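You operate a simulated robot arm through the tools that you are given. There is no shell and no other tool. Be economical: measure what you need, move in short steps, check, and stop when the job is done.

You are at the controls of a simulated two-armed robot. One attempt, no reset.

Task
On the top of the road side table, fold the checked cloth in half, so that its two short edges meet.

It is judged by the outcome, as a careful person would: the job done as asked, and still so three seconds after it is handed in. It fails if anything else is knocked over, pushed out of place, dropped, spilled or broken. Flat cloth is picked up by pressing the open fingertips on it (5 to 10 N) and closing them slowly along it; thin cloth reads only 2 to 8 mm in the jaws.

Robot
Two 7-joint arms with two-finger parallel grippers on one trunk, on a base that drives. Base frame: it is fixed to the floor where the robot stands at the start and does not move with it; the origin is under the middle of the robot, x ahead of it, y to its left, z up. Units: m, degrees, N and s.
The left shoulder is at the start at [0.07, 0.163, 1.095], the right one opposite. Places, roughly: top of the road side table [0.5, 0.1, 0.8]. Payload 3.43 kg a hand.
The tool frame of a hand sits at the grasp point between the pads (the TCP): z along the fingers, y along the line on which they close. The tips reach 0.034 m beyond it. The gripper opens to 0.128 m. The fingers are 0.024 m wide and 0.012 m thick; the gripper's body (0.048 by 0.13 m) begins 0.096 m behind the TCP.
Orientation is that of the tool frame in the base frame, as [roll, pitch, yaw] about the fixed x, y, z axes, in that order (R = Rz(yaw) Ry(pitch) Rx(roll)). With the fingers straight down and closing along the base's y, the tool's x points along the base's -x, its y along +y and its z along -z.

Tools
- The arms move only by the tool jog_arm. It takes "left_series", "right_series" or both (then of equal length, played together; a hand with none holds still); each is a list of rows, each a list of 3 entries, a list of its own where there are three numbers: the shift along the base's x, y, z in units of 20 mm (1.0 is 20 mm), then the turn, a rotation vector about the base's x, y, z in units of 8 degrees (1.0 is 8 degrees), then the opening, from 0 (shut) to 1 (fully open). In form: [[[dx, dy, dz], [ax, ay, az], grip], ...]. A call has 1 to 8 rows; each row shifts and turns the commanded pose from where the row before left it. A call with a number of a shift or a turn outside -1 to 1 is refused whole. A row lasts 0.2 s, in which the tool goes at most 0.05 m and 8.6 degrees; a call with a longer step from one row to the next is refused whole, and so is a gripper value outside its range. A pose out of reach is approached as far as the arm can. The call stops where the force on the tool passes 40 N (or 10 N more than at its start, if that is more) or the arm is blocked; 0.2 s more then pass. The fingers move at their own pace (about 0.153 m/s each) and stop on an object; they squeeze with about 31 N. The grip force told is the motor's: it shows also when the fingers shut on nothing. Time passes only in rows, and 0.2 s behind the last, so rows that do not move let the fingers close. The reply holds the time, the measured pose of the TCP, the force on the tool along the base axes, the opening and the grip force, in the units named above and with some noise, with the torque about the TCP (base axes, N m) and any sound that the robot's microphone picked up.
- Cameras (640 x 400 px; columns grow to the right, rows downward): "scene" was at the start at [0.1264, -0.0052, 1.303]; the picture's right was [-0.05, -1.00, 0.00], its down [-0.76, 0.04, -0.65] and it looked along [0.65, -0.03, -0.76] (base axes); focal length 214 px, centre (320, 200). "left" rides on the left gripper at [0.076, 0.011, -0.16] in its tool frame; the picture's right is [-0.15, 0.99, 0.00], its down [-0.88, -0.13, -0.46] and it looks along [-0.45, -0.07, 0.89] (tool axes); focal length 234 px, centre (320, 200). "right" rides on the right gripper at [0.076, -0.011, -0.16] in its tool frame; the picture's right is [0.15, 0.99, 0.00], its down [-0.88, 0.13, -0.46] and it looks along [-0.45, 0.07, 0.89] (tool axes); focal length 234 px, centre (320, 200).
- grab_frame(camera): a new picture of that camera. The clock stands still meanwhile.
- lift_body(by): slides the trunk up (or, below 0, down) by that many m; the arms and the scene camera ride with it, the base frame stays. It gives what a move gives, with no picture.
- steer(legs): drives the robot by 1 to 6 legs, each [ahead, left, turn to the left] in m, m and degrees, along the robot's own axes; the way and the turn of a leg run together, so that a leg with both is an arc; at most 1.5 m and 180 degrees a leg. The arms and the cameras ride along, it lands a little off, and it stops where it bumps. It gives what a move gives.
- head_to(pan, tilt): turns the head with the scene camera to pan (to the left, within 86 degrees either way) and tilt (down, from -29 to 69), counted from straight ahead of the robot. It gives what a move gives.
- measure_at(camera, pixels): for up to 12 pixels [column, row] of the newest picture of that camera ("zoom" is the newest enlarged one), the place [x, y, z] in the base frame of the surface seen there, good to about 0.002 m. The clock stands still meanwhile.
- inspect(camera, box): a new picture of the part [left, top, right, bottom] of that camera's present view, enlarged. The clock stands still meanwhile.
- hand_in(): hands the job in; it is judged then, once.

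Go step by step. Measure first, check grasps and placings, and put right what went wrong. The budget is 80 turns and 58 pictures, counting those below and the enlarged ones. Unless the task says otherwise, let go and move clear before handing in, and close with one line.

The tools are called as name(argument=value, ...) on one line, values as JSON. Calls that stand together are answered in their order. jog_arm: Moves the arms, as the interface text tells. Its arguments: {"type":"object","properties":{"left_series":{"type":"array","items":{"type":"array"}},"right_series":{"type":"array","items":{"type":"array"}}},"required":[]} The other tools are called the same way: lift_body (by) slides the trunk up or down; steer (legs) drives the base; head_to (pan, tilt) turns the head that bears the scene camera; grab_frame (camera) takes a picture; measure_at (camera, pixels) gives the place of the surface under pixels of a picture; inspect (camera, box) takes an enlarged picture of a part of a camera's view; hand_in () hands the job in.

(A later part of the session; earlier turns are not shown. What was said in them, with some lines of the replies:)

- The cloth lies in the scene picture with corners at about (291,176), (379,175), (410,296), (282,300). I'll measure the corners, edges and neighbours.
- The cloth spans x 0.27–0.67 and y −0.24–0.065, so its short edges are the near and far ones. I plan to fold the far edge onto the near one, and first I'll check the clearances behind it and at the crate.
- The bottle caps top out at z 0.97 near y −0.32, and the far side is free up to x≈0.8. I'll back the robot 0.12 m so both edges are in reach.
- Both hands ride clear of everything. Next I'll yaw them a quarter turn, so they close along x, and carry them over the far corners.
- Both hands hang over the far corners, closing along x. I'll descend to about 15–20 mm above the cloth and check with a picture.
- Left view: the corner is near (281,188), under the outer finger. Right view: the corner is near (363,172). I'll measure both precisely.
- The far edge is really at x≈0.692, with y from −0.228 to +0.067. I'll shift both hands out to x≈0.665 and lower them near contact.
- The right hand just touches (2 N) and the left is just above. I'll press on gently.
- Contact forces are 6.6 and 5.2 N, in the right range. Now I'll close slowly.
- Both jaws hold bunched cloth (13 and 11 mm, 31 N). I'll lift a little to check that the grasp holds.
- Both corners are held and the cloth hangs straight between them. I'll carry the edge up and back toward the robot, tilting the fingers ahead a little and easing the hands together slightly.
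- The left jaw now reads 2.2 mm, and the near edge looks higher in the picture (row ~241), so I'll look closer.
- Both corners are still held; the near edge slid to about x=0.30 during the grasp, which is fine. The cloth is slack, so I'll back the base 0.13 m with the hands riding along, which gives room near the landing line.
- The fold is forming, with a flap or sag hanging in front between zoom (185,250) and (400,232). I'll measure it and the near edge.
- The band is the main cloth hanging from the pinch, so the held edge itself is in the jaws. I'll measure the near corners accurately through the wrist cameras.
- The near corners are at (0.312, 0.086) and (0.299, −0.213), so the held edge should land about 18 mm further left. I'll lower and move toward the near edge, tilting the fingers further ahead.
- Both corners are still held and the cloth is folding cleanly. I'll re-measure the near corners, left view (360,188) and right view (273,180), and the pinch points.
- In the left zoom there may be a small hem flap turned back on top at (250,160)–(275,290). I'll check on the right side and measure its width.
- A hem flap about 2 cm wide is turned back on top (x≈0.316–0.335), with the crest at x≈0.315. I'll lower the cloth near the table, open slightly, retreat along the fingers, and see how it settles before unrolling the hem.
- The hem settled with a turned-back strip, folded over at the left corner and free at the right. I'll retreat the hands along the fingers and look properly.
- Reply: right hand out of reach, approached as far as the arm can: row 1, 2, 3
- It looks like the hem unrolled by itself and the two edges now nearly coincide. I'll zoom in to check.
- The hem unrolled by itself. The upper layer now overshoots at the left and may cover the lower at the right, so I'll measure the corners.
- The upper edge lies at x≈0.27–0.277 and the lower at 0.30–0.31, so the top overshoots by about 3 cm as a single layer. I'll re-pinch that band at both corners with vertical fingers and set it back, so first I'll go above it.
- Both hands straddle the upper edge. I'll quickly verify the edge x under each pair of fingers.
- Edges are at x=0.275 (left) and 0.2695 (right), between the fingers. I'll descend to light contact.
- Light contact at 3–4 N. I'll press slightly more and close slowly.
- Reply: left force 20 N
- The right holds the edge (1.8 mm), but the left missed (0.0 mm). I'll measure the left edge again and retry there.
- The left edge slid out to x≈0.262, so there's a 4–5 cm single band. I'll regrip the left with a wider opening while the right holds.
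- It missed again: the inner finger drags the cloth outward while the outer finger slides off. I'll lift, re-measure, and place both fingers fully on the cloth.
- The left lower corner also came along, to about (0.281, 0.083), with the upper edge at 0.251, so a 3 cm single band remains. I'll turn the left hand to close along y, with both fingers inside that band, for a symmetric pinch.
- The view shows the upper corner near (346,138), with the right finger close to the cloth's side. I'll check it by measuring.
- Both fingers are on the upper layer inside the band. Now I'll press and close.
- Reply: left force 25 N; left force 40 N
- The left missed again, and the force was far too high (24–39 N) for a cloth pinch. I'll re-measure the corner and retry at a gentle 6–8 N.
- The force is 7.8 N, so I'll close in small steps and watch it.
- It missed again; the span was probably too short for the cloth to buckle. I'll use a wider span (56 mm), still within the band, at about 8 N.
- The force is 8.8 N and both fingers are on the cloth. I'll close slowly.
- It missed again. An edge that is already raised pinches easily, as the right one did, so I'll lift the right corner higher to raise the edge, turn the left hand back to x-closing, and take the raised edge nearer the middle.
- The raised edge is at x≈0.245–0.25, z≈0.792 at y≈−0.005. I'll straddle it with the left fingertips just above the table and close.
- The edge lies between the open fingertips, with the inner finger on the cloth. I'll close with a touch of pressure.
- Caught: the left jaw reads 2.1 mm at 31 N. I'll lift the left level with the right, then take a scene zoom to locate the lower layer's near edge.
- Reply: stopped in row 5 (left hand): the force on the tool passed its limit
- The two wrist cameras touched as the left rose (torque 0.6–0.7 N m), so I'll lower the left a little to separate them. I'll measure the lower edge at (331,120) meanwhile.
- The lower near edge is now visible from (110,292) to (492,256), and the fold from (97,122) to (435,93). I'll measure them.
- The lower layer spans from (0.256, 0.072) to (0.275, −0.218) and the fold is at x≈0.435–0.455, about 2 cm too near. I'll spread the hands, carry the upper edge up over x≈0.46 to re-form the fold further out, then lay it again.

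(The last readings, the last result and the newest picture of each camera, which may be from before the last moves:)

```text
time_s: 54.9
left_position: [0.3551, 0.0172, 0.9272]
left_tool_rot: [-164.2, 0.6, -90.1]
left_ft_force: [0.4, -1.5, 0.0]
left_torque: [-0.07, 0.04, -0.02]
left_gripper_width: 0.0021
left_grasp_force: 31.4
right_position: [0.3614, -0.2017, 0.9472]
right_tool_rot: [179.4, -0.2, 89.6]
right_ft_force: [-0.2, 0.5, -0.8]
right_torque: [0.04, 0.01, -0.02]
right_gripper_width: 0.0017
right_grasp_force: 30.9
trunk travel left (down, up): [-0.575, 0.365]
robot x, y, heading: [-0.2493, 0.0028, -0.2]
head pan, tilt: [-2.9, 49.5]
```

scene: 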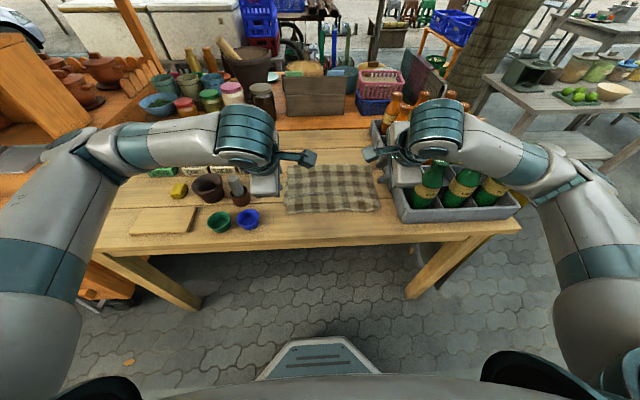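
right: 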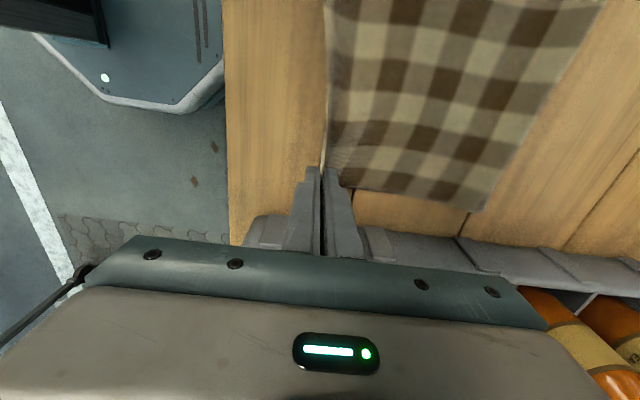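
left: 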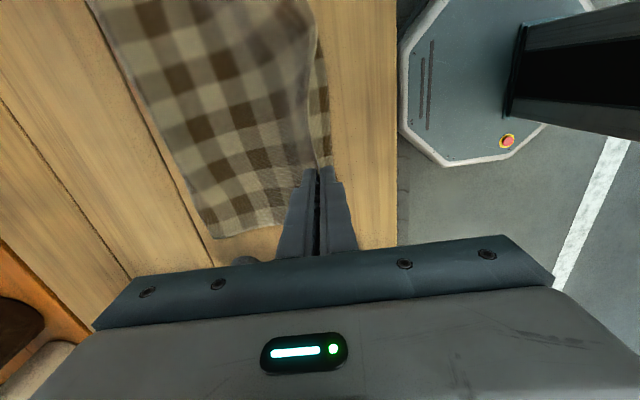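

jog_arm(left_series=[[[0.9, 0, 0.65], [0, 0, 0], 0], [[0.9, 0, 0.65], [0, 0, 0], 0], [[0.9, 0, 0.65], [0, 0, 0], 0], [[0.95, 0, 0.65], [0, 0, 0], 0], [[0.95, 0, 0.65], [0, 0, 0], 0], [[0.95, 0, 0.3], [0, 0, 0], 0], [[0, 0, 0], [0, 0, 0], 0]], right_series=[[[0.85, 0, 0.5], [0, 0, 0], 0], [[0.85, 0, 0.5], [0, 0, 0], 0], [[0.9, 0, 0.5], [0, 0, 0], 0], [[0.9, 0, 0.5], [0, 0, 0], 0], [[0.95, 0, 0.5], [0, 0, 0], 0], [[0.95, 0, 0.2], [0, 0, 0], 0], [[0, 0, 0], [0, 0, 0], 0]])

inspect(camera="scene", box=[260, 130, 420, 230])

```text
time_s: 56.5
left_position: [0.465, 0.0174, 1.0012]
left_tool_rot: [-164.2, 0.5, -90.1]
left_ft_force: [0.2, -0.1, 0.0]
left_torque: [-0.03, 0.0, 0.0]
left_gripper_width: 0.002
left_grasp_force: 31.1
right_position: [0.4681, -0.202, 1.0009]
right_tool_rot: [179.6, -0.2, 89.6]
right_ft_force: [0.0, 0.4, 0.2]
right_torque: [0.01, 0.0, 0.0]
right_gripper_width: 0.0018
right_grasp_force: 31.0
trunk travel left (down, up): [-0.575, 0.365]
robot x, y, heading: [-0.2482, 0.0004, -0.0]
head pan, tilt: [-2.9, 49.5]
```

```text
4.00 times, centred on (340, 180) of scene
```

zoom: 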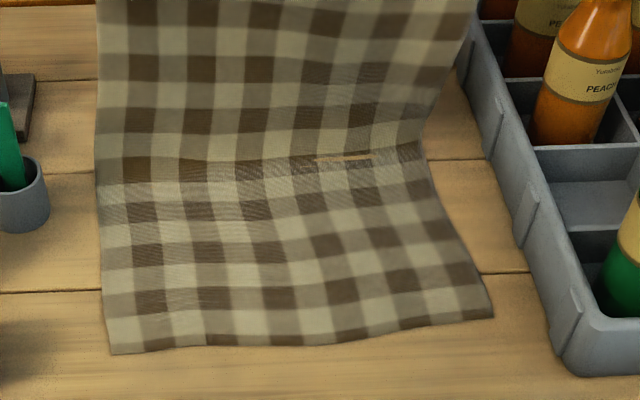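

The upper half now hangs as a clean curtain above the flat lower half. I'll measure the lower corners and the bend line.

measure_at(camera="zoom", pixels=[[113, 350], [230, 344], [330, 341], [410, 328], [489, 315], [100, 185], [260, 165], [415, 148], [102, 60], [420, 80], [99, 140]])

```text
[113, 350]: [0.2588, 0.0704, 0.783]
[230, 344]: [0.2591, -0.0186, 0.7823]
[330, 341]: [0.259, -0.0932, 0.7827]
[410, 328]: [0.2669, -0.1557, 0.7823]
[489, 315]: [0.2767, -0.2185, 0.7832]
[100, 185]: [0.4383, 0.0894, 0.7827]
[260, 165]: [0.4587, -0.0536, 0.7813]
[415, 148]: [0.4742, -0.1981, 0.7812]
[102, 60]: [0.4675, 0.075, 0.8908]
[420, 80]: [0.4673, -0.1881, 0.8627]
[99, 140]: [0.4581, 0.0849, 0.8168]
```

The bend is at x≈0.455 (left) and 0.475 (right), and both halves measure about 0.20 m, so the fold line is right. I'll lower the edge toward the near side with a forward tilt.

jog_arm(left_series=[[[-0.6, 0, -0.3], [0, -0.24, 0], 0], [[-0.6, 0, -0.4], [0, -0.24, 0], 0], [[-0.5, 0, -0.6], [0, -0.24, 0], 0], [[-0.5, 0, -0.6], [0, -0.24, 0], 0], [[-0.5, 0, -0.7], [0, -0.24, 0], 0], [[-0.5, 0, -0.7], [0, -0.24, 0], 0], [[-0.4, 0, -0.7], [0, -0.24, 0], 0], [[-0.4, 0, -0.6], [0, -0.24, 0], 0]], right_series=[[[-0.6, 0, -0.3], [0, -0.49, 0], 0], [[-0.6, 0, -0.4], [0, -0.49, 0], 0], [[-0.5, 0, -0.6], [0, -0.49, 0], 0], [[-0.4, 0, -0.6], [0, -0.49, 0], 0], [[-0.4, 0, -0.7], [0, -0.49, 0], 0], [[-0.4, 0, -0.7], [0, -0.49, 0], 0], [[-0.4, 0, -0.7], [0, -0.49, 0], 0], [[-0.35, 0, -0.6], [0, -0.49, 0], 0]])

steer(legs=[[-0.08, 0, 0]])

```text
time_s: 58.3
left_position: [0.3853, 0.017, 0.9075]
left_tool_rot: [-148.8, 0.6, -89.8]
left_ft_force: [-0.3, -1.7, -0.1]
left_torque: [-0.02, 0.07, 0.0]
left_gripper_width: 0.0023
left_grasp_force: 31.2
right_position: [0.395, -0.2017, 0.9083]
right_tool_rot: [148.0, -0.6, 89.6]
right_ft_force: [0.1, 0.9, -0.5]
right_torque: [0.05, 0.05, 0.0]
right_gripper_width: 0.0018
right_grasp_force: 31.2
trunk travel left (down, up): [-0.575, 0.365]
robot x, y, heading: [-0.2509, 0.0007, -0.1]
head pan, tilt: [-2.9, 49.5]
```

```text
time_s: 59.3
left_position: [0.3057, 0.0186, 0.9077]
left_tool_rot: [-148.7, 0.5, -89.8]
left_ft_force: [-0.1, -0.6, 0.2]
left_torque: [-0.01, 0.01, 0.03]
left_gripper_width: 0.002
left_grasp_force: 30.9
right_position: [0.3162, -0.1996, 0.9089]
right_tool_rot: [148.1, -0.5, 89.8]
right_ft_force: [-0.6, 0.6, 0.4]
right_torque: [0.06, -0.04, 0.02]
right_gripper_width: 0.0021
right_grasp_force: 30.6
trunk travel left (down, up): [-0.575, 0.365]
robot x, y, heading: [-0.3283, -0.0016, 0.0]
head pan, tilt: [-2.9, 49.5]
```

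The robot has backed up and the cloth is still held. Final approach: lower to just above the lower layer, at x≈0.247 (left) and 0.261 (right).

jog_arm(left_series=[[[-0.4, 0, -0.66], [0, -0.28, 0], 0], [[-0.4, 0, -0.66], [0, -0.28, 0], 0], [[-0.5, 0, -0.66], [0, -0.28, 0], 0], [[-0.5, 0, -0.66], [0, -0.28, 0], 0], [[-0.55, 0, -0.66], [0, -0.28, 0], 0], [[-0.55, 0, -0.5], [0, -0.28, 0], 0]], right_series=[[[-0.4, 0, -0.66], [0, -0.28, 0], 0], [[-0.4, 0, -0.66], [0, -0.28, 0], 0], [[-0.45, 0, -0.66], [0, -0.28, 0], 0], [[-0.45, 0, -0.66], [0, -0.28, 0], 0], [[-0.5, -0.05, -0.66], [0, -0.28, 0], 0], [[-0.5, -0.05, -0.5], [0, -0.28, 0], 0]])

grab_frame(camera="left")

grab_frame(camera="right")

```text
time_s: 60.7
left_position: [0.2477, 0.0186, 0.8309]
left_tool_rot: [-135.3, 0.4, -89.9]
left_ft_force: [0.0, -2.2, -0.2]
left_torque: [-0.09, 0.04, -0.04]
left_gripper_width: 0.002
left_grasp_force: 31.1
right_position: [0.2622, -0.2005, 0.8317]
right_tool_rot: [134.6, -0.5, 89.9]
right_ft_force: [0.3, 1.9, 0.0]
right_torque: [0.05, 0.04, 0.07]
right_gripper_width: 0.0019
right_grasp_force: 31.2
trunk travel left (down, up): [-0.575, 0.365]
robot x, y, heading: [-0.3309, 0.0011, -0.1]
head pan, tilt: [-2.9, 49.5]
```

```text
6 pictures are left
```

left: 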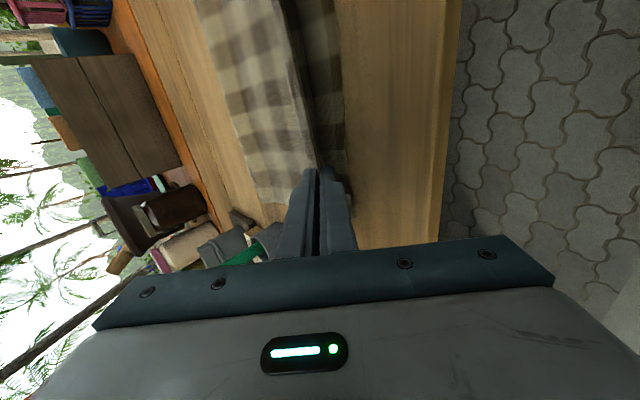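

```text
5 pictures are left
```

right: 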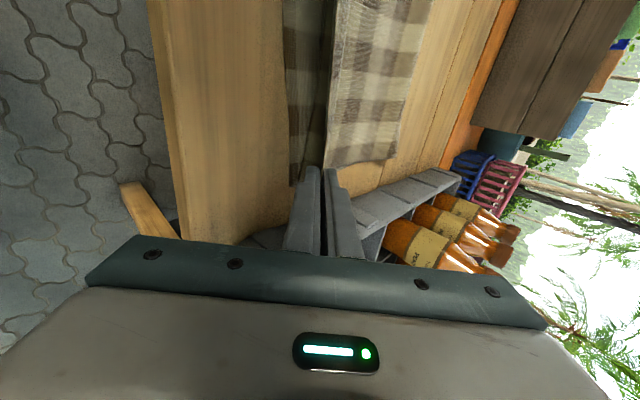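

Upper and lower edges show in both views. I'll measure the lower edge (left (341,120), right (289,120)) and the upper crest.

measure_at(camera="left", pixels=[[341, 130], [338, 80], [334, 30], [312, 140], [305, 100], [296, 60], [320, 165]])

measure_at(camera="right", pixels=[[294, 150], [291, 110], [288, 60], [328, 150], [332, 110], [336, 60], [322, 162]])

```text
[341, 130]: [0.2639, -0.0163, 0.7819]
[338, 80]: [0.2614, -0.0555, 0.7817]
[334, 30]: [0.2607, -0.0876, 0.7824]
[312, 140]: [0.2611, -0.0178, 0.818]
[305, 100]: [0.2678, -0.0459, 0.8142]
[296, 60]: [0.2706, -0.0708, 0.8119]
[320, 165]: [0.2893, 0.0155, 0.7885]
```

```text
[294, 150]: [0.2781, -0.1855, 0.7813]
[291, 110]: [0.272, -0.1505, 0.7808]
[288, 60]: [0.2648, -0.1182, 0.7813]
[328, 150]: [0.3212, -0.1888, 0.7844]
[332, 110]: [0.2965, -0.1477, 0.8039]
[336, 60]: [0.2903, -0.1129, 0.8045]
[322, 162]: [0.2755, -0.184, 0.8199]
```

The lower edge is at 0.262 (left) and 0.277 (right). Allowing for the cloth inside the jaws, I'll nudge the left 9 mm and the right 3 mm ahead, touch down, and release gently.

jog_arm(left_series=[[[0.45, 0, -0.15], [0, 0, 0], 0], [[0, 0, -0.15], [0, 0, 0], 0], [[0, 0, 0], [0, 0, 0], 0.05], [[0, 0, 0], [0, 0, 0], 0.1], [[0, 0, 0], [0, 0, 0], 0.16], [[0, 0, 0], [0, 0, 0], 0.2]], right_series=[[[0.15, 0, -0.15], [0, 0, 0], 0], [[0, 0, -0.15], [0, 0, 0], 0], [[0, 0, 0], [0, 0, 0], 0.05], [[0, 0, 0], [0, 0, 0], 0.1], [[0, 0, 0], [0, 0, 0], 0.16], [[0, 0, 0], [0, 0, 0], 0.2]])

jog_arm(left_series=[[[-0.5, 0, 0.55], [0, 0, 0], 0.2], [[-0.5, 0, 0.7], [0, 0, 0], 0.2], [[-0.4, 0, 1], [0, 0.4, 0], 0.2], [[-0.2, 0, 1], [0, 0.4, 0], 0.2], [[0, 0.4, 1], [0, 0.4, 0], 0.2], [[0, 0.6, 1], [0, 0.4, 0], 0.2], [[0, 0.6, 1], [0, 0.4, 0], 0.2], [[0, 0.6, 1], [0, 0.4, 0], 0.2]], right_series=[[[-0.5, 0, 0.55], [0, 0, 0], 0.2], [[-0.5, 0, 0.7], [0, 0, 0], 0.2], [[-0.4, 0, 1], [0, 0.4, 0], 0.2], [[-0.2, 0, 1], [0, 0.4, 0], 0.2], [[0, 0, 1], [0, 0.4, 0], 0.2], [[0, 0, 1], [0, 0.4, 0], 0.2], [[0, 0, 1], [0, 0.4, 0], 0.2], [[0, 0, 1], [0, 0.4, 0], 0.2]])

inspect(camera="scene", box=[260, 120, 420, 220])

```text
time_s: 62.1
left_position: [0.2564, 0.0186, 0.8255]
left_tool_rot: [-135.5, 0.4, -89.6]
left_ft_force: [-0.1, 0.7, 0.1]
left_torque: [0.0, 0.03, -0.01]
left_gripper_width: 0.0255
left_grasp_force: 0.1
right_position: [0.2662, -0.2014, 0.8268]
right_tool_rot: [134.7, -0.4, 90.1]
right_ft_force: [-1.0, 0.0, -0.5]
right_torque: [-0.01, 0.0, -0.02]
right_gripper_width: 0.0254
right_grasp_force: 0.0
trunk travel left (down, up): [-0.575, 0.365]
robot x, y, heading: [-0.3322, -0.0023, 0.0]
head pan, tilt: [-2.9, 49.5]
```

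```text
time_s: 63.9
left_position: [0.2251, 0.0612, 0.9701]
left_tool_rot: [-154.6, 0.5, -90.0]
left_ft_force: [-0.1, 0.9, -0.6]
left_torque: [0.0, 0.0, -0.02]
left_gripper_width: 0.0258
left_grasp_force: 0.1
right_position: [0.2332, -0.2017, 0.9707]
right_tool_rot: [154.0, -0.4, 89.9]
right_ft_force: [0.8, -0.7, 0.5]
right_torque: [0.0, 0.02, 0.02]
right_gripper_width: 0.0256
right_grasp_force: 0.2
trunk travel left (down, up): [-0.575, 0.365]
robot x, y, heading: [-0.3273, 0.0012, 0.0]
head pan, tilt: [-2.9, 49.5]
```

```text
4.00 times, centred on (340, 170) of scene
```

zoom: 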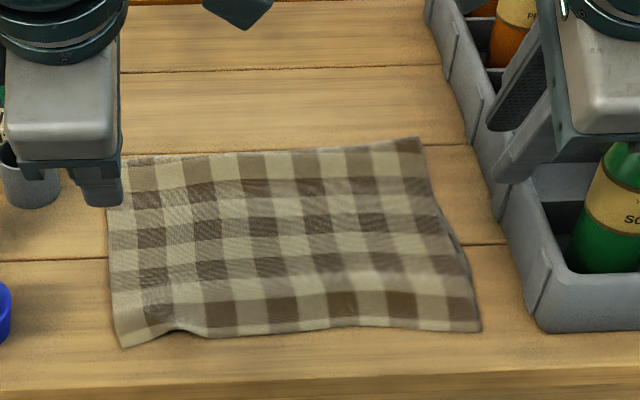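

The cloth is folded neatly, with no lower layer showing at the near edge. I'll measure the upper edge against the lower one (0.257, 0.26 and 0.277 from left to right).

measure_at(camera="zoom", pixels=[[124, 344], [150, 336], [175, 328], [205, 333], [270, 330], [340, 325], [420, 327], [478, 328], [465, 265], [470, 290], [417, 140], [112, 260]])

inspect(camera="right", box=[180, 20, 420, 170])

```text
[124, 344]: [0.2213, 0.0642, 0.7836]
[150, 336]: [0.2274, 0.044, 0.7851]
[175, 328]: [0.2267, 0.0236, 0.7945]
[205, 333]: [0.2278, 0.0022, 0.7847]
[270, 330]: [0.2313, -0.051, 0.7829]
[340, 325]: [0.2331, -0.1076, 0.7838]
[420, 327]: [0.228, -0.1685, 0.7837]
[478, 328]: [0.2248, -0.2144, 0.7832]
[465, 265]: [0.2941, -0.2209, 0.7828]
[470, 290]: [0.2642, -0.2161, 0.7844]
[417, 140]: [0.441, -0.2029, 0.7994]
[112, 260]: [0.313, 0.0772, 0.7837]
```

```text
2.67 times, centred on (300, 95) of right
```

zoom: 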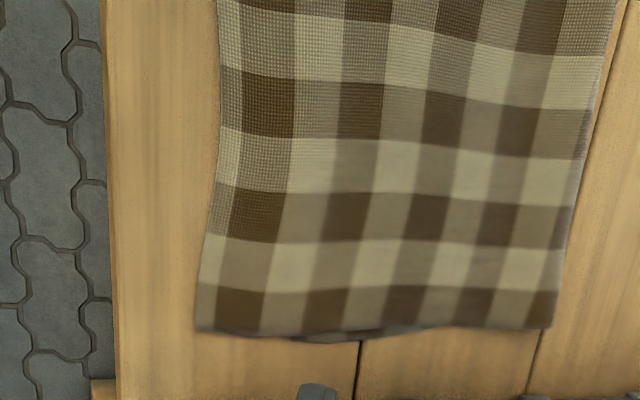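

The upper edge is at x≈0.22–0.23, but the fold may have moved too. I'll find the lower corner peeking out in the right zoom near (295,339).

measure_at(camera="zoom", pixels=[[198, 326], [292, 338], [305, 340], [340, 340], [400, 335], [590, 120], [550, 322], [280, 337]])

```text
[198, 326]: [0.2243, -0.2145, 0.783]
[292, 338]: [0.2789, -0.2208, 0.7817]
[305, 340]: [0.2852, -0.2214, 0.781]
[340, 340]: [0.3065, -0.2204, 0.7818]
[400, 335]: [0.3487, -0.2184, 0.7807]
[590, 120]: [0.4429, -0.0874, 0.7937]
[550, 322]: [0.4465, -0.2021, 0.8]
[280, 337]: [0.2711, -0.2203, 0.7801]
```

The lower right corner is still at 0.276, so the upper edge overshoots by 4–5 cm: the tilted retreat dragged it, and both releases ended about 5 cm beyond the tip, which I can calibrate for. I'll regrip with the recipe that worked first (outer fingers overlapping the edge by a few mm, 45 mm span, ~6 N).

jog_arm(left_series=[[[0.156, -0.1, -0.88], [0, 0.4, 0], 0.33], [[0.156, -0.1, -0.88], [0, 0.4, 0], 0.33], [[0.156, -0.1, -0.88], [0, 0.4, 0], 0.33], [[0.156, -0.1, -0.88], [0, 0.4, 0], 0.33], [[0.156, -0.1, -0.88], [0, 0.4, 0], 0.33], [[0.156, -0.1, -0.88], [0, 0.4, 0], 0.33], [[0.156, -0.1, -0.88], [0, 0.4, 0], 0.33], [[0.156, -0.1, -0.8], [0, 0.4, 0], 0.33]], right_series=[[[0.1, 0.044, -0.88], [0, 0.406, 0], 0.33], [[0.1, 0.044, -0.88], [0, 0.406, 0], 0.33], [[0.1, 0.044, -0.88], [0, 0.406, 0], 0.33], [[0.1, 0.044, -0.88], [0, 0.406, 0], 0.33], [[0.1, 0.044, -0.88], [0, 0.406, 0], 0.33], [[0.1, 0.044, -0.88], [0, 0.406, 0], 0.33], [[0.1, 0.044, -0.88], [0, 0.406, 0], 0.33], [[0.1, 0.044, -0.8], [0, 0.406, 0], 0.33]])

```text
time_s: 65.7
left_position: [0.2499, 0.047, 0.8326]
left_tool_rot: [179.6, 0.4, -90.2]
left_ft_force: [1.1, -0.5, -1.0]
left_torque: [0.04, -0.01, 0.01]
left_gripper_width: 0.0421
left_grasp_force: 0.1
right_position: [0.2495, -0.1962, 0.8318]
right_tool_rot: [-180.0, -0.3, 89.6]
right_ft_force: [0.1, -0.9, 0.4]
right_torque: [0.01, -0.03, 0.0]
right_gripper_width: 0.042
right_grasp_force: 0.0
trunk travel left (down, up): [-0.575, 0.365]
robot x, y, heading: [-0.3272, 0.0031, 0.3]
head pan, tilt: [-2.9, 49.5]
```

jog_arm(left_series=[[[0.15, 0, -0.5], [0, 0, 0], 0.35], [[0, 0, -0.3], [0, 0, 0], 0.35], [[0, 0, -0.05], [0, 0, 0], 0.35], [[0, 0, 0], [0, 0, 0], 0.35]], right_series=[[[0.15, 0, -0.5], [0, 0, 0], 0.35], [[0, 0, -0.25], [0, 0, 0], 0.35], [[0, 0, -0.05], [0, 0, 0], 0.35], [[0, 0, 0], [0, 0, 0], 0.35]])

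```text
time_s: 66.7
left_position: [0.2537, 0.0458, 0.8165]
left_tool_rot: [179.9, 0.5, -90.0]
left_ft_force: [0.7, 0.6, 14.6]
left_torque: [0.08, -0.45, 0.04]
left_gripper_width: 0.0454
left_grasp_force: 0.0
right_position: [0.2521, -0.1953, 0.8167]
right_tool_rot: [179.8, -0.2, 89.7]
right_ft_force: [0.1, -0.6, 0.8]
right_torque: [0.0, -0.07, 0.0]
right_gripper_width: 0.0452
right_grasp_force: 0.5
trunk travel left (down, up): [-0.575, 0.365]
robot x, y, heading: [-0.3282, -0.0004, 0.2]
head pan, tilt: [-2.9, 49.5]
```

The left's 14.6 N with a −0.45 N m torque means only the inner finger, on the double layer, bears. I'll tilt both hands by −2.4° to seat the outer fingers and ease the left.

jog_arm(left_series=[[[0, 0, 0.12], [0, -0.3, 0], 0.35], [[0, 0, 0], [0, 0, 0], 0.35]], right_series=[[[0, 0, 0], [0, -0.3, 0], 0.35], [[0, 0, -0.05], [0, 0, 0], 0.35]])

```text
time_s: 67.3
left_position: [0.2521, 0.0481, 0.8175]
left_tool_rot: [-177.8, 0.7, -90.1]
left_ft_force: [-0.5, 0.7, 2.5]
left_torque: [-0.01, 0.1, 0.0]
left_gripper_width: 0.045
left_grasp_force: 0.1
right_position: [0.2514, -0.1948, 0.8181]
right_tool_rot: [177.3, -0.3, 89.7]
right_ft_force: [-2.5, 0.3, 8.2]
right_torque: [-0.04, 0.33, 0.0]
right_gripper_width: 0.0456
right_grasp_force: 0.9
trunk travel left (down, up): [-0.575, 0.365]
robot x, y, heading: [-0.3264, 0.0001, -0.1]
head pan, tilt: [-2.9, 49.5]
```

Now the outer fingers bear alone, so I'll go halfway back.

jog_arm(left_series=[[[0, 0, -0.05], [0, 0.15, 0], 0.35], [[0, 0, -0.02], [0, 0, 0], 0.35], [[0, 0, 0], [0, 0, 0], 0.35]], right_series=[[[0, 0, -0.03], [0, 0.15, 0], 0.35], [[0, 0, 0], [0, 0, 0], 0.35], [[0, 0, 0], [0, 0, 0], 0.35]])

```text
time_s: 68.1
left_position: [0.2513, 0.0469, 0.8166]
left_tool_rot: [-179.1, 0.6, -90.1]
left_ft_force: [1.9, -1.6, 3.5]
left_torque: [0.01, -0.09, 0.0]
left_gripper_width: 0.0454
left_grasp_force: 0.4
right_position: [0.2523, -0.1946, 0.8154]
right_tool_rot: [178.5, -0.3, 89.7]
right_ft_force: [1.7, 0.1, 16.2]
right_torque: [0.05, 0.19, -0.02]
right_gripper_width: 0.045
right_grasp_force: 0.4
trunk travel left (down, up): [-0.575, 0.365]
robot x, y, heading: [-0.3263, -0.0005, 0.0]
head pan, tilt: [-2.9, 49.5]
```

jog_arm(left_series=[[[0, 0, -0.05], [0, -0.06, 0], 0.35], [[0, 0, 0], [0, 0, 0], 0.35]], right_series=[[[0, 0, 0.07], [0, 0.04, 0], 0.35], [[0, 0, 0], [0, 0, 0], 0.35]])

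```text
time_s: 68.7
left_position: [0.2516, 0.0477, 0.816]
left_tool_rot: [-178.4, 0.5, -90.2]
left_ft_force: [-2.3, 2.3, 14.7]
left_torque: [0.04, 0.29, -0.04]
left_gripper_width: 0.0455
left_grasp_force: 0.8
right_position: [0.2518, -0.1945, 0.8158]
right_tool_rot: [178.9, -0.1, 89.7]
right_ft_force: [1.4, -0.5, 2.8]
right_torque: [-0.02, -0.09, 0.03]
right_gripper_width: 0.0452
right_grasp_force: 0.1
trunk travel left (down, up): [-0.575, 0.365]
robot x, y, heading: [-0.3246, -0.0022, 0.2]
head pan, tilt: [-2.9, 49.5]
```

Both are close to balanced now. I'll trim the pressures (left up slightly, right down slightly) and close.

jog_arm(left_series=[[[0, 0, -0.0], [0, 0.02, 0], 0.35], [[0, 0, -0.0], [0, 0, 0], 0.3], [[0, 0, 0], [0, 0, 0], 0.25], [[0, 0, 0], [0, 0, 0], 0.2], [[0, 0, 0], [0, 0, 0], 0.15], [[0, 0, 0], [0, 0, 0], 0.1], [[0, 0, 0], [0, 0, 0], 0.0], [[0, 0, 0], [0, 0, 0], 0]], right_series=[[[0, 0, -0.06], [0, -0.02, 0], 0.35], [[0, 0, 0], [0, 0, 0], 0.3], [[0, 0, 0], [0, 0, 0], 0.25], [[0, 0, 0], [0, 0, 0], 0.2], [[0, 0, 0], [0, 0, 0], 0.15], [[0, 0, 0], [0, 0, 0], 0.1], [[0, 0, 0], [0, 0, 0], 0.0], [[0, 0, 0], [0, 0, 0], 0]])

```text
time_s: 70.5
left_position: [0.2515, 0.0471, 0.8156]
left_tool_rot: [-178.6, 0.6, -90.2]
left_ft_force: [-2.0, -3.7, 15.3]
left_torque: [-0.09, 0.0, -0.05]
left_gripper_width: 0.0025
left_grasp_force: 31.1
right_position: [0.2503, -0.1936, 0.8166]
right_tool_rot: [178.7, -0.3, 89.7]
right_ft_force: [1.5, 1.7, 11.5]
right_torque: [0.14, -0.02, -0.04]
right_gripper_width: 0.0119
right_grasp_force: 31.4
trunk travel left (down, up): [-0.575, 0.365]
robot x, y, heading: [-0.3269, 0.0034, 0.1]
head pan, tilt: [-2.9, 49.5]
```

Both jaws hold cloth (2.5 and 11.9 mm, 31 N). I'll lift the edge back up into a curtain over the bend line.

jog_arm(left_series=[[[0, -0.1, 0.6], [0, 0, 0], 0], [[0.3, 0, 0.9], [0, 0, 0], 0], [[0.6, 0, 0.9], [0, 0, 0], 0], [[0.8, 0, 0.8], [0, 0, 0], 0], [[0.9, 0, 0.8], [0, 0, 0], 0], [[0.9, 0, 0.7], [0, 0, 0], 0], [[0.9, 0, 0.7], [0, 0, 0], 0], [[0.9, 0, 0.7], [0, 0, 0], 0]], right_series=[[[0, 0.1, 0.6], [0, 0, 0], 0], [[0.3, 0, 0.9], [0, 0, 0], 0], [[0.6, 0, 0.9], [0, 0, 0], 0], [[0.8, 0, 0.8], [0, 0, 0], 0], [[0.9, 0, 0.8], [0, 0, 0], 0], [[0.9, 0, 0.7], [0, 0, 0], 0], [[0.9, 0, 0.7], [0, 0, 0], 0], [[0.9, 0, 0.7], [0, 0, 0], 0]])

jog_arm(left_series=[[[0.95, 0, 0.7], [0, 0, 0], 0], [[0.95, 0, 0.7], [0, 0, 0], 0], [[0.95, 0, 0.7], [0, 0, 0], 0], [[0.95, 0, 0.5], [0, 0, 0], 0], [[0.95, 0, 0.3], [0, 0, 0], 0], [[0.7, 0, 0], [0, 0, 0], 0], [[0, 0, 0], [0, 0, 0], 0]], right_series=[[[0.95, 0, 0.7], [0, 0, 0], 0], [[0.95, 0, 0.7], [0, 0, 0], 0], [[0.95, 0, 0.7], [0, 0, 0], 0], [[0.95, 0, 0.5], [0, 0, 0], 0], [[0.95, 0, 0.3], [0, 0, 0], 0], [[0.95, 0, 0], [0, 0, 0], 0], [[0, 0, 0], [0, 0, 0], 0]])

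inspect(camera="scene", box=[260, 100, 420, 220])

```text
time_s: 72.3
left_position: [0.3607, 0.0457, 0.9361]
left_tool_rot: [-178.7, 0.5, -90.1]
left_ft_force: [0.3, -2.7, -0.3]
left_torque: [-0.01, 0.01, -0.01]
left_gripper_width: 0.0027
left_grasp_force: 30.9
right_position: [0.359, -0.1926, 0.937]
right_tool_rot: [178.9, -0.3, 89.7]
right_ft_force: [-0.8, 1.2, 0.4]
right_torque: [0.08, -0.03, -0.02]
right_gripper_width: 0.0022
right_grasp_force: 30.9
trunk travel left (down, up): [-0.575, 0.365]
robot x, y, heading: [-0.3296, 0.0021, 0.0]
head pan, tilt: [-2.9, 49.5]
```

```text
time_s: 73.9
left_position: [0.4694, 0.0433, 0.9947]
left_tool_rot: [-178.6, 0.4, -90.3]
left_ft_force: [-0.3, -2.1, 0.4]
left_torque: [-0.04, 0.01, -0.01]
left_gripper_width: 0.0026
left_grasp_force: 31.4
right_position: [0.4717, -0.1939, 0.9971]
right_tool_rot: [178.8, -0.2, 89.7]
right_ft_force: [-0.8, 1.6, 0.0]
right_torque: [0.06, 0.01, 0.01]
right_gripper_width: 0.0022
right_grasp_force: 31.4
trunk travel left (down, up): [-0.575, 0.365]
robot x, y, heading: [-0.3295, 0.0003, 0.0]
head pan, tilt: [-2.9, 49.5]
```

```text
3.33 times, centred on (340, 160) of scene
```

zoom: 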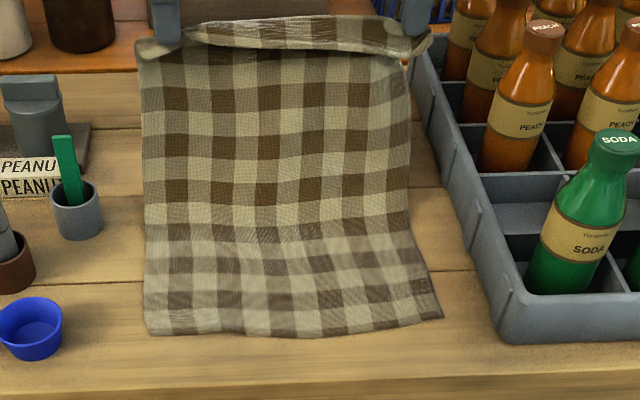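

The curtain is up again with the lower half flat. A short hem flap hangs on the robot side at the top (zoom rows 20–55). I'll measure everything.

measure_at(camera="zoom", pixels=[[149, 331], [240, 333], [330, 331], [400, 322], [440, 314], [147, 240], [280, 235], [408, 225], [280, 50], [280, 22], [150, 58], [400, 52]])

```text
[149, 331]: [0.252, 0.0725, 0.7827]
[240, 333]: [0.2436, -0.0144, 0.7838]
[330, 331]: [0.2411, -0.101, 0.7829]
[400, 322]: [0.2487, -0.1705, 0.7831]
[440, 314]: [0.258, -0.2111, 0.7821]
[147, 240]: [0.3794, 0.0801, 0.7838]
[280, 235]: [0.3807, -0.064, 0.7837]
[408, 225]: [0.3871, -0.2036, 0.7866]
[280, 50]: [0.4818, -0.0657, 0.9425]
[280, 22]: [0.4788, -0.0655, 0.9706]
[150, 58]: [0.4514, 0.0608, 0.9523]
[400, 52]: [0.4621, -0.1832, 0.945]
```

Lower edge: 0.252 / 0.242 / 0.257; fold at ≈0.445; the hem flap is about 28 mm, hanging on the robot side. I'll lay it with vertical fingers: bring the hem down at x≈0.26, then move slightly forward while descending so the hem lies outward.

jog_arm(left_series=[[[-0.875, 0, -0.1], [0, 0, 0], 0], [[-0.875, 0, -0.2], [0, 0, 0], 0], [[-0.875, 0, -0.4], [0, 0, 0], 0], [[-0.875, 0, -0.5], [0, 0, 0], 0], [[-0.875, 0, -0.6], [0, 0, 0], 0], [[-0.875, 0, -0.7], [0, 0, 0], 0], [[-0.875, 0, -0.75], [0, 0, 0], 0], [[-0.875, 0, -0.8], [0, 0, 0], 0]], right_series=[[[-0.875, 0, -0.1], [0, 0, 0], 0], [[-0.875, 0, -0.2], [0, 0, 0], 0], [[-0.875, 0, -0.4], [0, 0, 0], 0], [[-0.875, 0, -0.5], [0, 0, 0], 0], [[-0.875, 0, -0.6], [0, 0, 0], 0], [[-0.875, 0, -0.7], [0, 0, 0], 0], [[-0.875, 0, -0.75], [0, 0, 0], 0], [[-0.875, 0, -0.85], [0, 0, 0], 0]])

jog_arm(left_series=[[[-0.8, 0, -0.5], [0, 0, 0], 0], [[-0.8, 0, -0.7], [0, 0, 0], 0], [[-0.7, 0, -0.7], [0, 0, 0], 0], [[-0.6, 0, -0.7], [0, 0, 0], 0], [[-0.5, 0, -0.5], [0, 0, 0], 0]], right_series=[[[-0.8, 0, -0.5], [0, 0, 0], 0], [[-0.8, 0, -0.7], [0, 0, 0], 0], [[-0.7, 0, -0.7], [0, 0, 0], 0], [[-0.6, 0, -0.7], [0, 0, 0], 0], [[-0.45, 0, -0.55], [0, 0, 0], 0]])

grab_frame(camera="left")

```text
time_s: 75.7
left_position: [0.3264, 0.0455, 0.913]
left_tool_rot: [-178.8, 0.5, -90.0]
left_ft_force: [-0.4, -4.2, -0.2]
left_torque: [-0.1, -0.04, 0.05]
left_gripper_width: 0.0025
left_grasp_force: 31.1
right_position: [0.334, -0.1951, 0.9128]
right_tool_rot: [178.8, -0.3, 89.6]
right_ft_force: [-0.3, 4.1, 0.7]
right_torque: [0.16, -0.03, 0.01]
right_gripper_width: 0.0023
right_grasp_force: 30.8
trunk travel left (down, up): [-0.575, 0.365]
robot x, y, heading: [-0.3287, -0.0002, 0.2]
head pan, tilt: [-2.9, 49.5]
```

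```text
time_s: 76.9
left_position: [0.2609, 0.045, 0.8514]
left_tool_rot: [-178.7, 0.6, -90.1]
left_ft_force: [-0.2, -2.6, -0.1]
left_torque: [-0.03, 0.04, 0.04]
left_gripper_width: 0.0023
left_grasp_force: 31.1
right_position: [0.2647, -0.1932, 0.8502]
right_tool_rot: [178.8, -0.3, 89.7]
right_ft_force: [0.4, 2.3, -0.1]
right_torque: [0.13, 0.0, -0.03]
right_gripper_width: 0.0022
right_grasp_force: 31.2
trunk travel left (down, up): [-0.575, 0.365]
robot x, y, heading: [-0.3261, -0.0048, -0.0]
head pan, tilt: [-2.9, 49.5]
```

```text
1 pictures are left
```

left: 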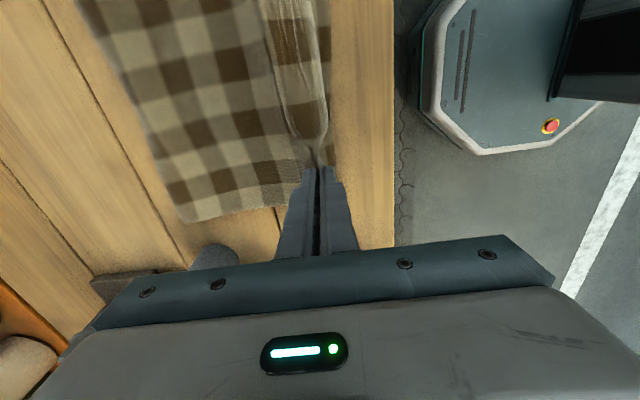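

I'll measure the strip near the pinch (columns 270–330) to see where the hem flap lies.

measure_at(camera="left", pixels=[[326, 130], [320, 100], [305, 110], [295, 100], [285, 100], [275, 60], [305, 40], [318, 50], [332, 60], [333, 150], [260, 110], [185, 218]])

```text
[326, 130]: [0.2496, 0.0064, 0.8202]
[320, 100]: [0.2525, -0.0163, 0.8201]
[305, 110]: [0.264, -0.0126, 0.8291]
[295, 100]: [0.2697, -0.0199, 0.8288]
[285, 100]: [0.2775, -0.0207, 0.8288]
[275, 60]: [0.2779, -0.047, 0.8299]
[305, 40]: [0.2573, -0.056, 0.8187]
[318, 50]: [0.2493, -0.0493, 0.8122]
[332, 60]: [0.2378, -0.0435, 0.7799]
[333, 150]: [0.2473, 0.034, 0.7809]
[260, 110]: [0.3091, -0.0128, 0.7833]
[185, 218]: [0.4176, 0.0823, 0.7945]
```

Since the regrip was made with the hem on the near side, the flap lies outward (hem at x≈0.249, crest at ≈0.278), almost exactly over the lower edge. I'll lower straight down, open, and rise straight up.

jog_arm(left_series=[[[0.05, -0.05, -0.5], [0, 0, 0], 0], [[0.05, 0, -0.5], [0, 0, 0], 0], [[0, 0, -0.45], [0, 0, 0], 0], [[0, 0, 0], [0, 0, 0], 0], [[0, 0, 0], [0, 0, 0], 0.08], [[0, 0, 0], [0, 0, 0], 0.15], [[0, 0, 0], [0, 0, 0], 0.2], [[0, 0, 0], [0, 0, 0], 0.2]], right_series=[[[0.05, 0.05, -0.5], [0, 0, 0], 0], [[0.05, 0, -0.5], [0, 0, 0], 0], [[0, 0, -0.4], [0, 0, 0], 0], [[0, 0, 0], [0, 0, 0], 0], [[0, 0, 0], [0, 0, 0], 0.08], [[0, 0, 0], [0, 0, 0], 0.15], [[0, 0, 0], [0, 0, 0], 0.2], [[0, 0, 0], [0, 0, 0], 0.2]])

jog_arm(left_series=[[[0, 0, 0.5], [0, 0, 0], 0.2], [[0, 0, 0.8], [0, 0, 0], 0.2], [[0, 0, 1], [0, 0, 0], 0.2], [[0, 0, 1], [0, 0, 0], 0.2], [[0, 0, 1], [0, 0, 0], 0.2], [[0, 0.8, 1], [0, 0, 0], 0.2], [[0, 0.9, 1], [0, 0, 0], 0.2], [[0, 0.9, 1], [0, 0, 0], 0.2]], right_series=[[[0, 0, 0.5], [0, 0, 0], 0.2], [[0, 0, 0.8], [0, 0, 0], 0.2], [[0, 0, 1], [0, 0, 0], 0.2], [[0, 0, 1], [0, 0, 0], 0.2], [[0, 0, 1], [0, 0, 0], 0.2], [[0, 0, 1], [0, 0, 0], 0.2], [[0, 0, 1], [0, 0, 0], 0.2], [[0, 0, 1], [0, 0, 0], 0.2]])

jog_arm(left_series=[[[-0.5, 0.8, 1], [0, 0, 0], 0.2], [[-0.5, 0.8, 1], [0, 0, 0], 0.2], [[-0.5, 0.8, 1], [0, 0, 0], 0.2]], right_series=[[[-0.5, -0.8, 1], [0, 0, 0], 0.2], [[-0.5, -0.8, 1], [0, 0, 0], 0.2], [[-0.5, -0.8, 1], [0, 0, 0], 0.2]])

```text
time_s: 78.7
left_position: [0.2619, 0.0441, 0.8224]
left_tool_rot: [-178.7, 0.5, -90.1]
left_ft_force: [0.2, -0.4, 0.4]
left_torque: [0.01, -0.01, 0.01]
left_gripper_width: 0.0255
left_grasp_force: 0.0
right_position: [0.2672, -0.1912, 0.8218]
right_tool_rot: [178.9, -0.3, 89.6]
right_ft_force: [-0.4, -0.7, 0.2]
right_torque: [-0.04, 0.04, -0.01]
right_gripper_width: 0.0254
right_grasp_force: 0.1
trunk travel left (down, up): [-0.575, 0.365]
robot x, y, heading: [-0.3272, 0.0016, -0.0]
head pan, tilt: [-2.9, 49.5]
```

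```text
time_s: 80.5
left_position: [0.2609, 0.0939, 0.9673]
left_tool_rot: [-178.7, 0.4, -90.2]
left_ft_force: [-1.2, 0.2, 0.0]
left_torque: [-0.03, -0.01, -0.02]
left_gripper_width: 0.0259
left_grasp_force: 0.0
right_position: [0.2669, -0.1927, 0.9681]
right_tool_rot: [178.8, -0.2, 89.7]
right_ft_force: [-0.2, 0.1, -0.3]
right_torque: [0.01, -0.04, 0.03]
right_gripper_width: 0.0258
right_grasp_force: 0.0
trunk travel left (down, up): [-0.575, 0.365]
robot x, y, heading: [-0.3307, 0.0002, -0.0]
head pan, tilt: [-2.9, 49.5]
```

```text
time_s: 81.3
left_position: [0.2329, 0.1442, 1.0284]
left_tool_rot: [-178.6, 0.5, -90.1]
left_ft_force: [0.0, -0.6, 0.5]
left_torque: [-0.02, -0.03, 0.02]
left_gripper_width: 0.0257
left_grasp_force: 0.0
right_position: [0.2342, -0.2421, 1.0289]
right_tool_rot: [178.7, -0.4, 89.7]
right_ft_force: [-0.1, 0.6, 0.4]
right_torque: [0.02, -0.06, -0.02]
right_gripper_width: 0.0256
right_grasp_force: 0.0
trunk travel left (down, up): [-0.575, 0.365]
robot x, y, heading: [-0.3271, 0.0016, 0.2]
head pan, tilt: [-2.9, 49.5]
```

The hands are released and clear, with no contact forces. I'll use the last picture for a zoom on the cloth.

inspect(camera="scene", box=[270, 120, 410, 210])

```text
4.44 times, centred on (340, 165) of scene
```

zoom: 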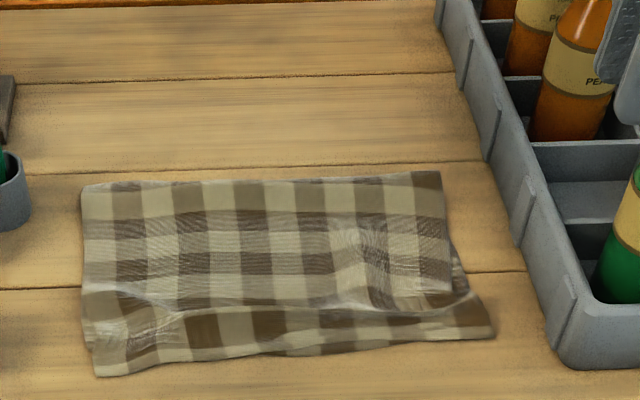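

The fold looks compact, with a crease around (250,305) and a front strip below it. I'll measure heights and edges on this last picture.

measure_at(camera="zoom", pixels=[[100, 372], [200, 356], [300, 352], [400, 338], [488, 332], [130, 320], [200, 300], [300, 303], [400, 305], [460, 298], [400, 290], [340, 335]])

measure_at(camera="zoom", pixels=[[200, 312], [200, 325], [300, 290], [300, 315], [400, 318], [92, 345], [88, 325], [84, 200], [440, 180], [260, 187], [150, 340], [460, 315]])

```text
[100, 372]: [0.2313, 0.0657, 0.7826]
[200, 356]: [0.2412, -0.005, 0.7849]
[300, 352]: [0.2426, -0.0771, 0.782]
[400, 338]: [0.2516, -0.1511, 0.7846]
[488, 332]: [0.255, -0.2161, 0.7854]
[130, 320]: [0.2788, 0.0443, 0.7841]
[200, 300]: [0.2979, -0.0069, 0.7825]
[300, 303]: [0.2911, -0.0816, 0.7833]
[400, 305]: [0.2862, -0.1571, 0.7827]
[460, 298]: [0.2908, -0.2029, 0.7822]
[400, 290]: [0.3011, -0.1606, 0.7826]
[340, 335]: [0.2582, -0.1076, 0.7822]
```

```text
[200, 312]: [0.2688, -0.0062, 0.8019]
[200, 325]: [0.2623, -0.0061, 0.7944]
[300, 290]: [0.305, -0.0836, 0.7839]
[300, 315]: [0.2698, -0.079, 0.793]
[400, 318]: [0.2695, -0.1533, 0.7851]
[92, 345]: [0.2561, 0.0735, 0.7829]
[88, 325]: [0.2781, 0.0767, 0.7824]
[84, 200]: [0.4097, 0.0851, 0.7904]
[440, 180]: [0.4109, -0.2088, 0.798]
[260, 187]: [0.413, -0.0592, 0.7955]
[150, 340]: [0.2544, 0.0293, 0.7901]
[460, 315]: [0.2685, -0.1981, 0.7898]
```

The cloth is folded in half and lies flat on the table, with its two short edges meeting: about 2 cm overlap at the left corner, near-flush in the middle and at the right. A small crease remains near the edge. Both hands are open and clear, so I'm handing in.

hand_in()

```text
The job is handed in.
```

I folded the checked cloth in half and handed it in, but it isn't perfectly neat. The short edges meet to within a few millimetres in the middle and at the right by my measurements, and the top layer overhangs by about 2 cm at the left corner. The top layer also has a raised crease or pleat about 2–3 cm in from that edge, so the folded cloth is shallower than a clean half (about 17 cm instead of 20–21 cm). I saw nothing else knocked over or moved, but no picture of the whole table was left for a final check.
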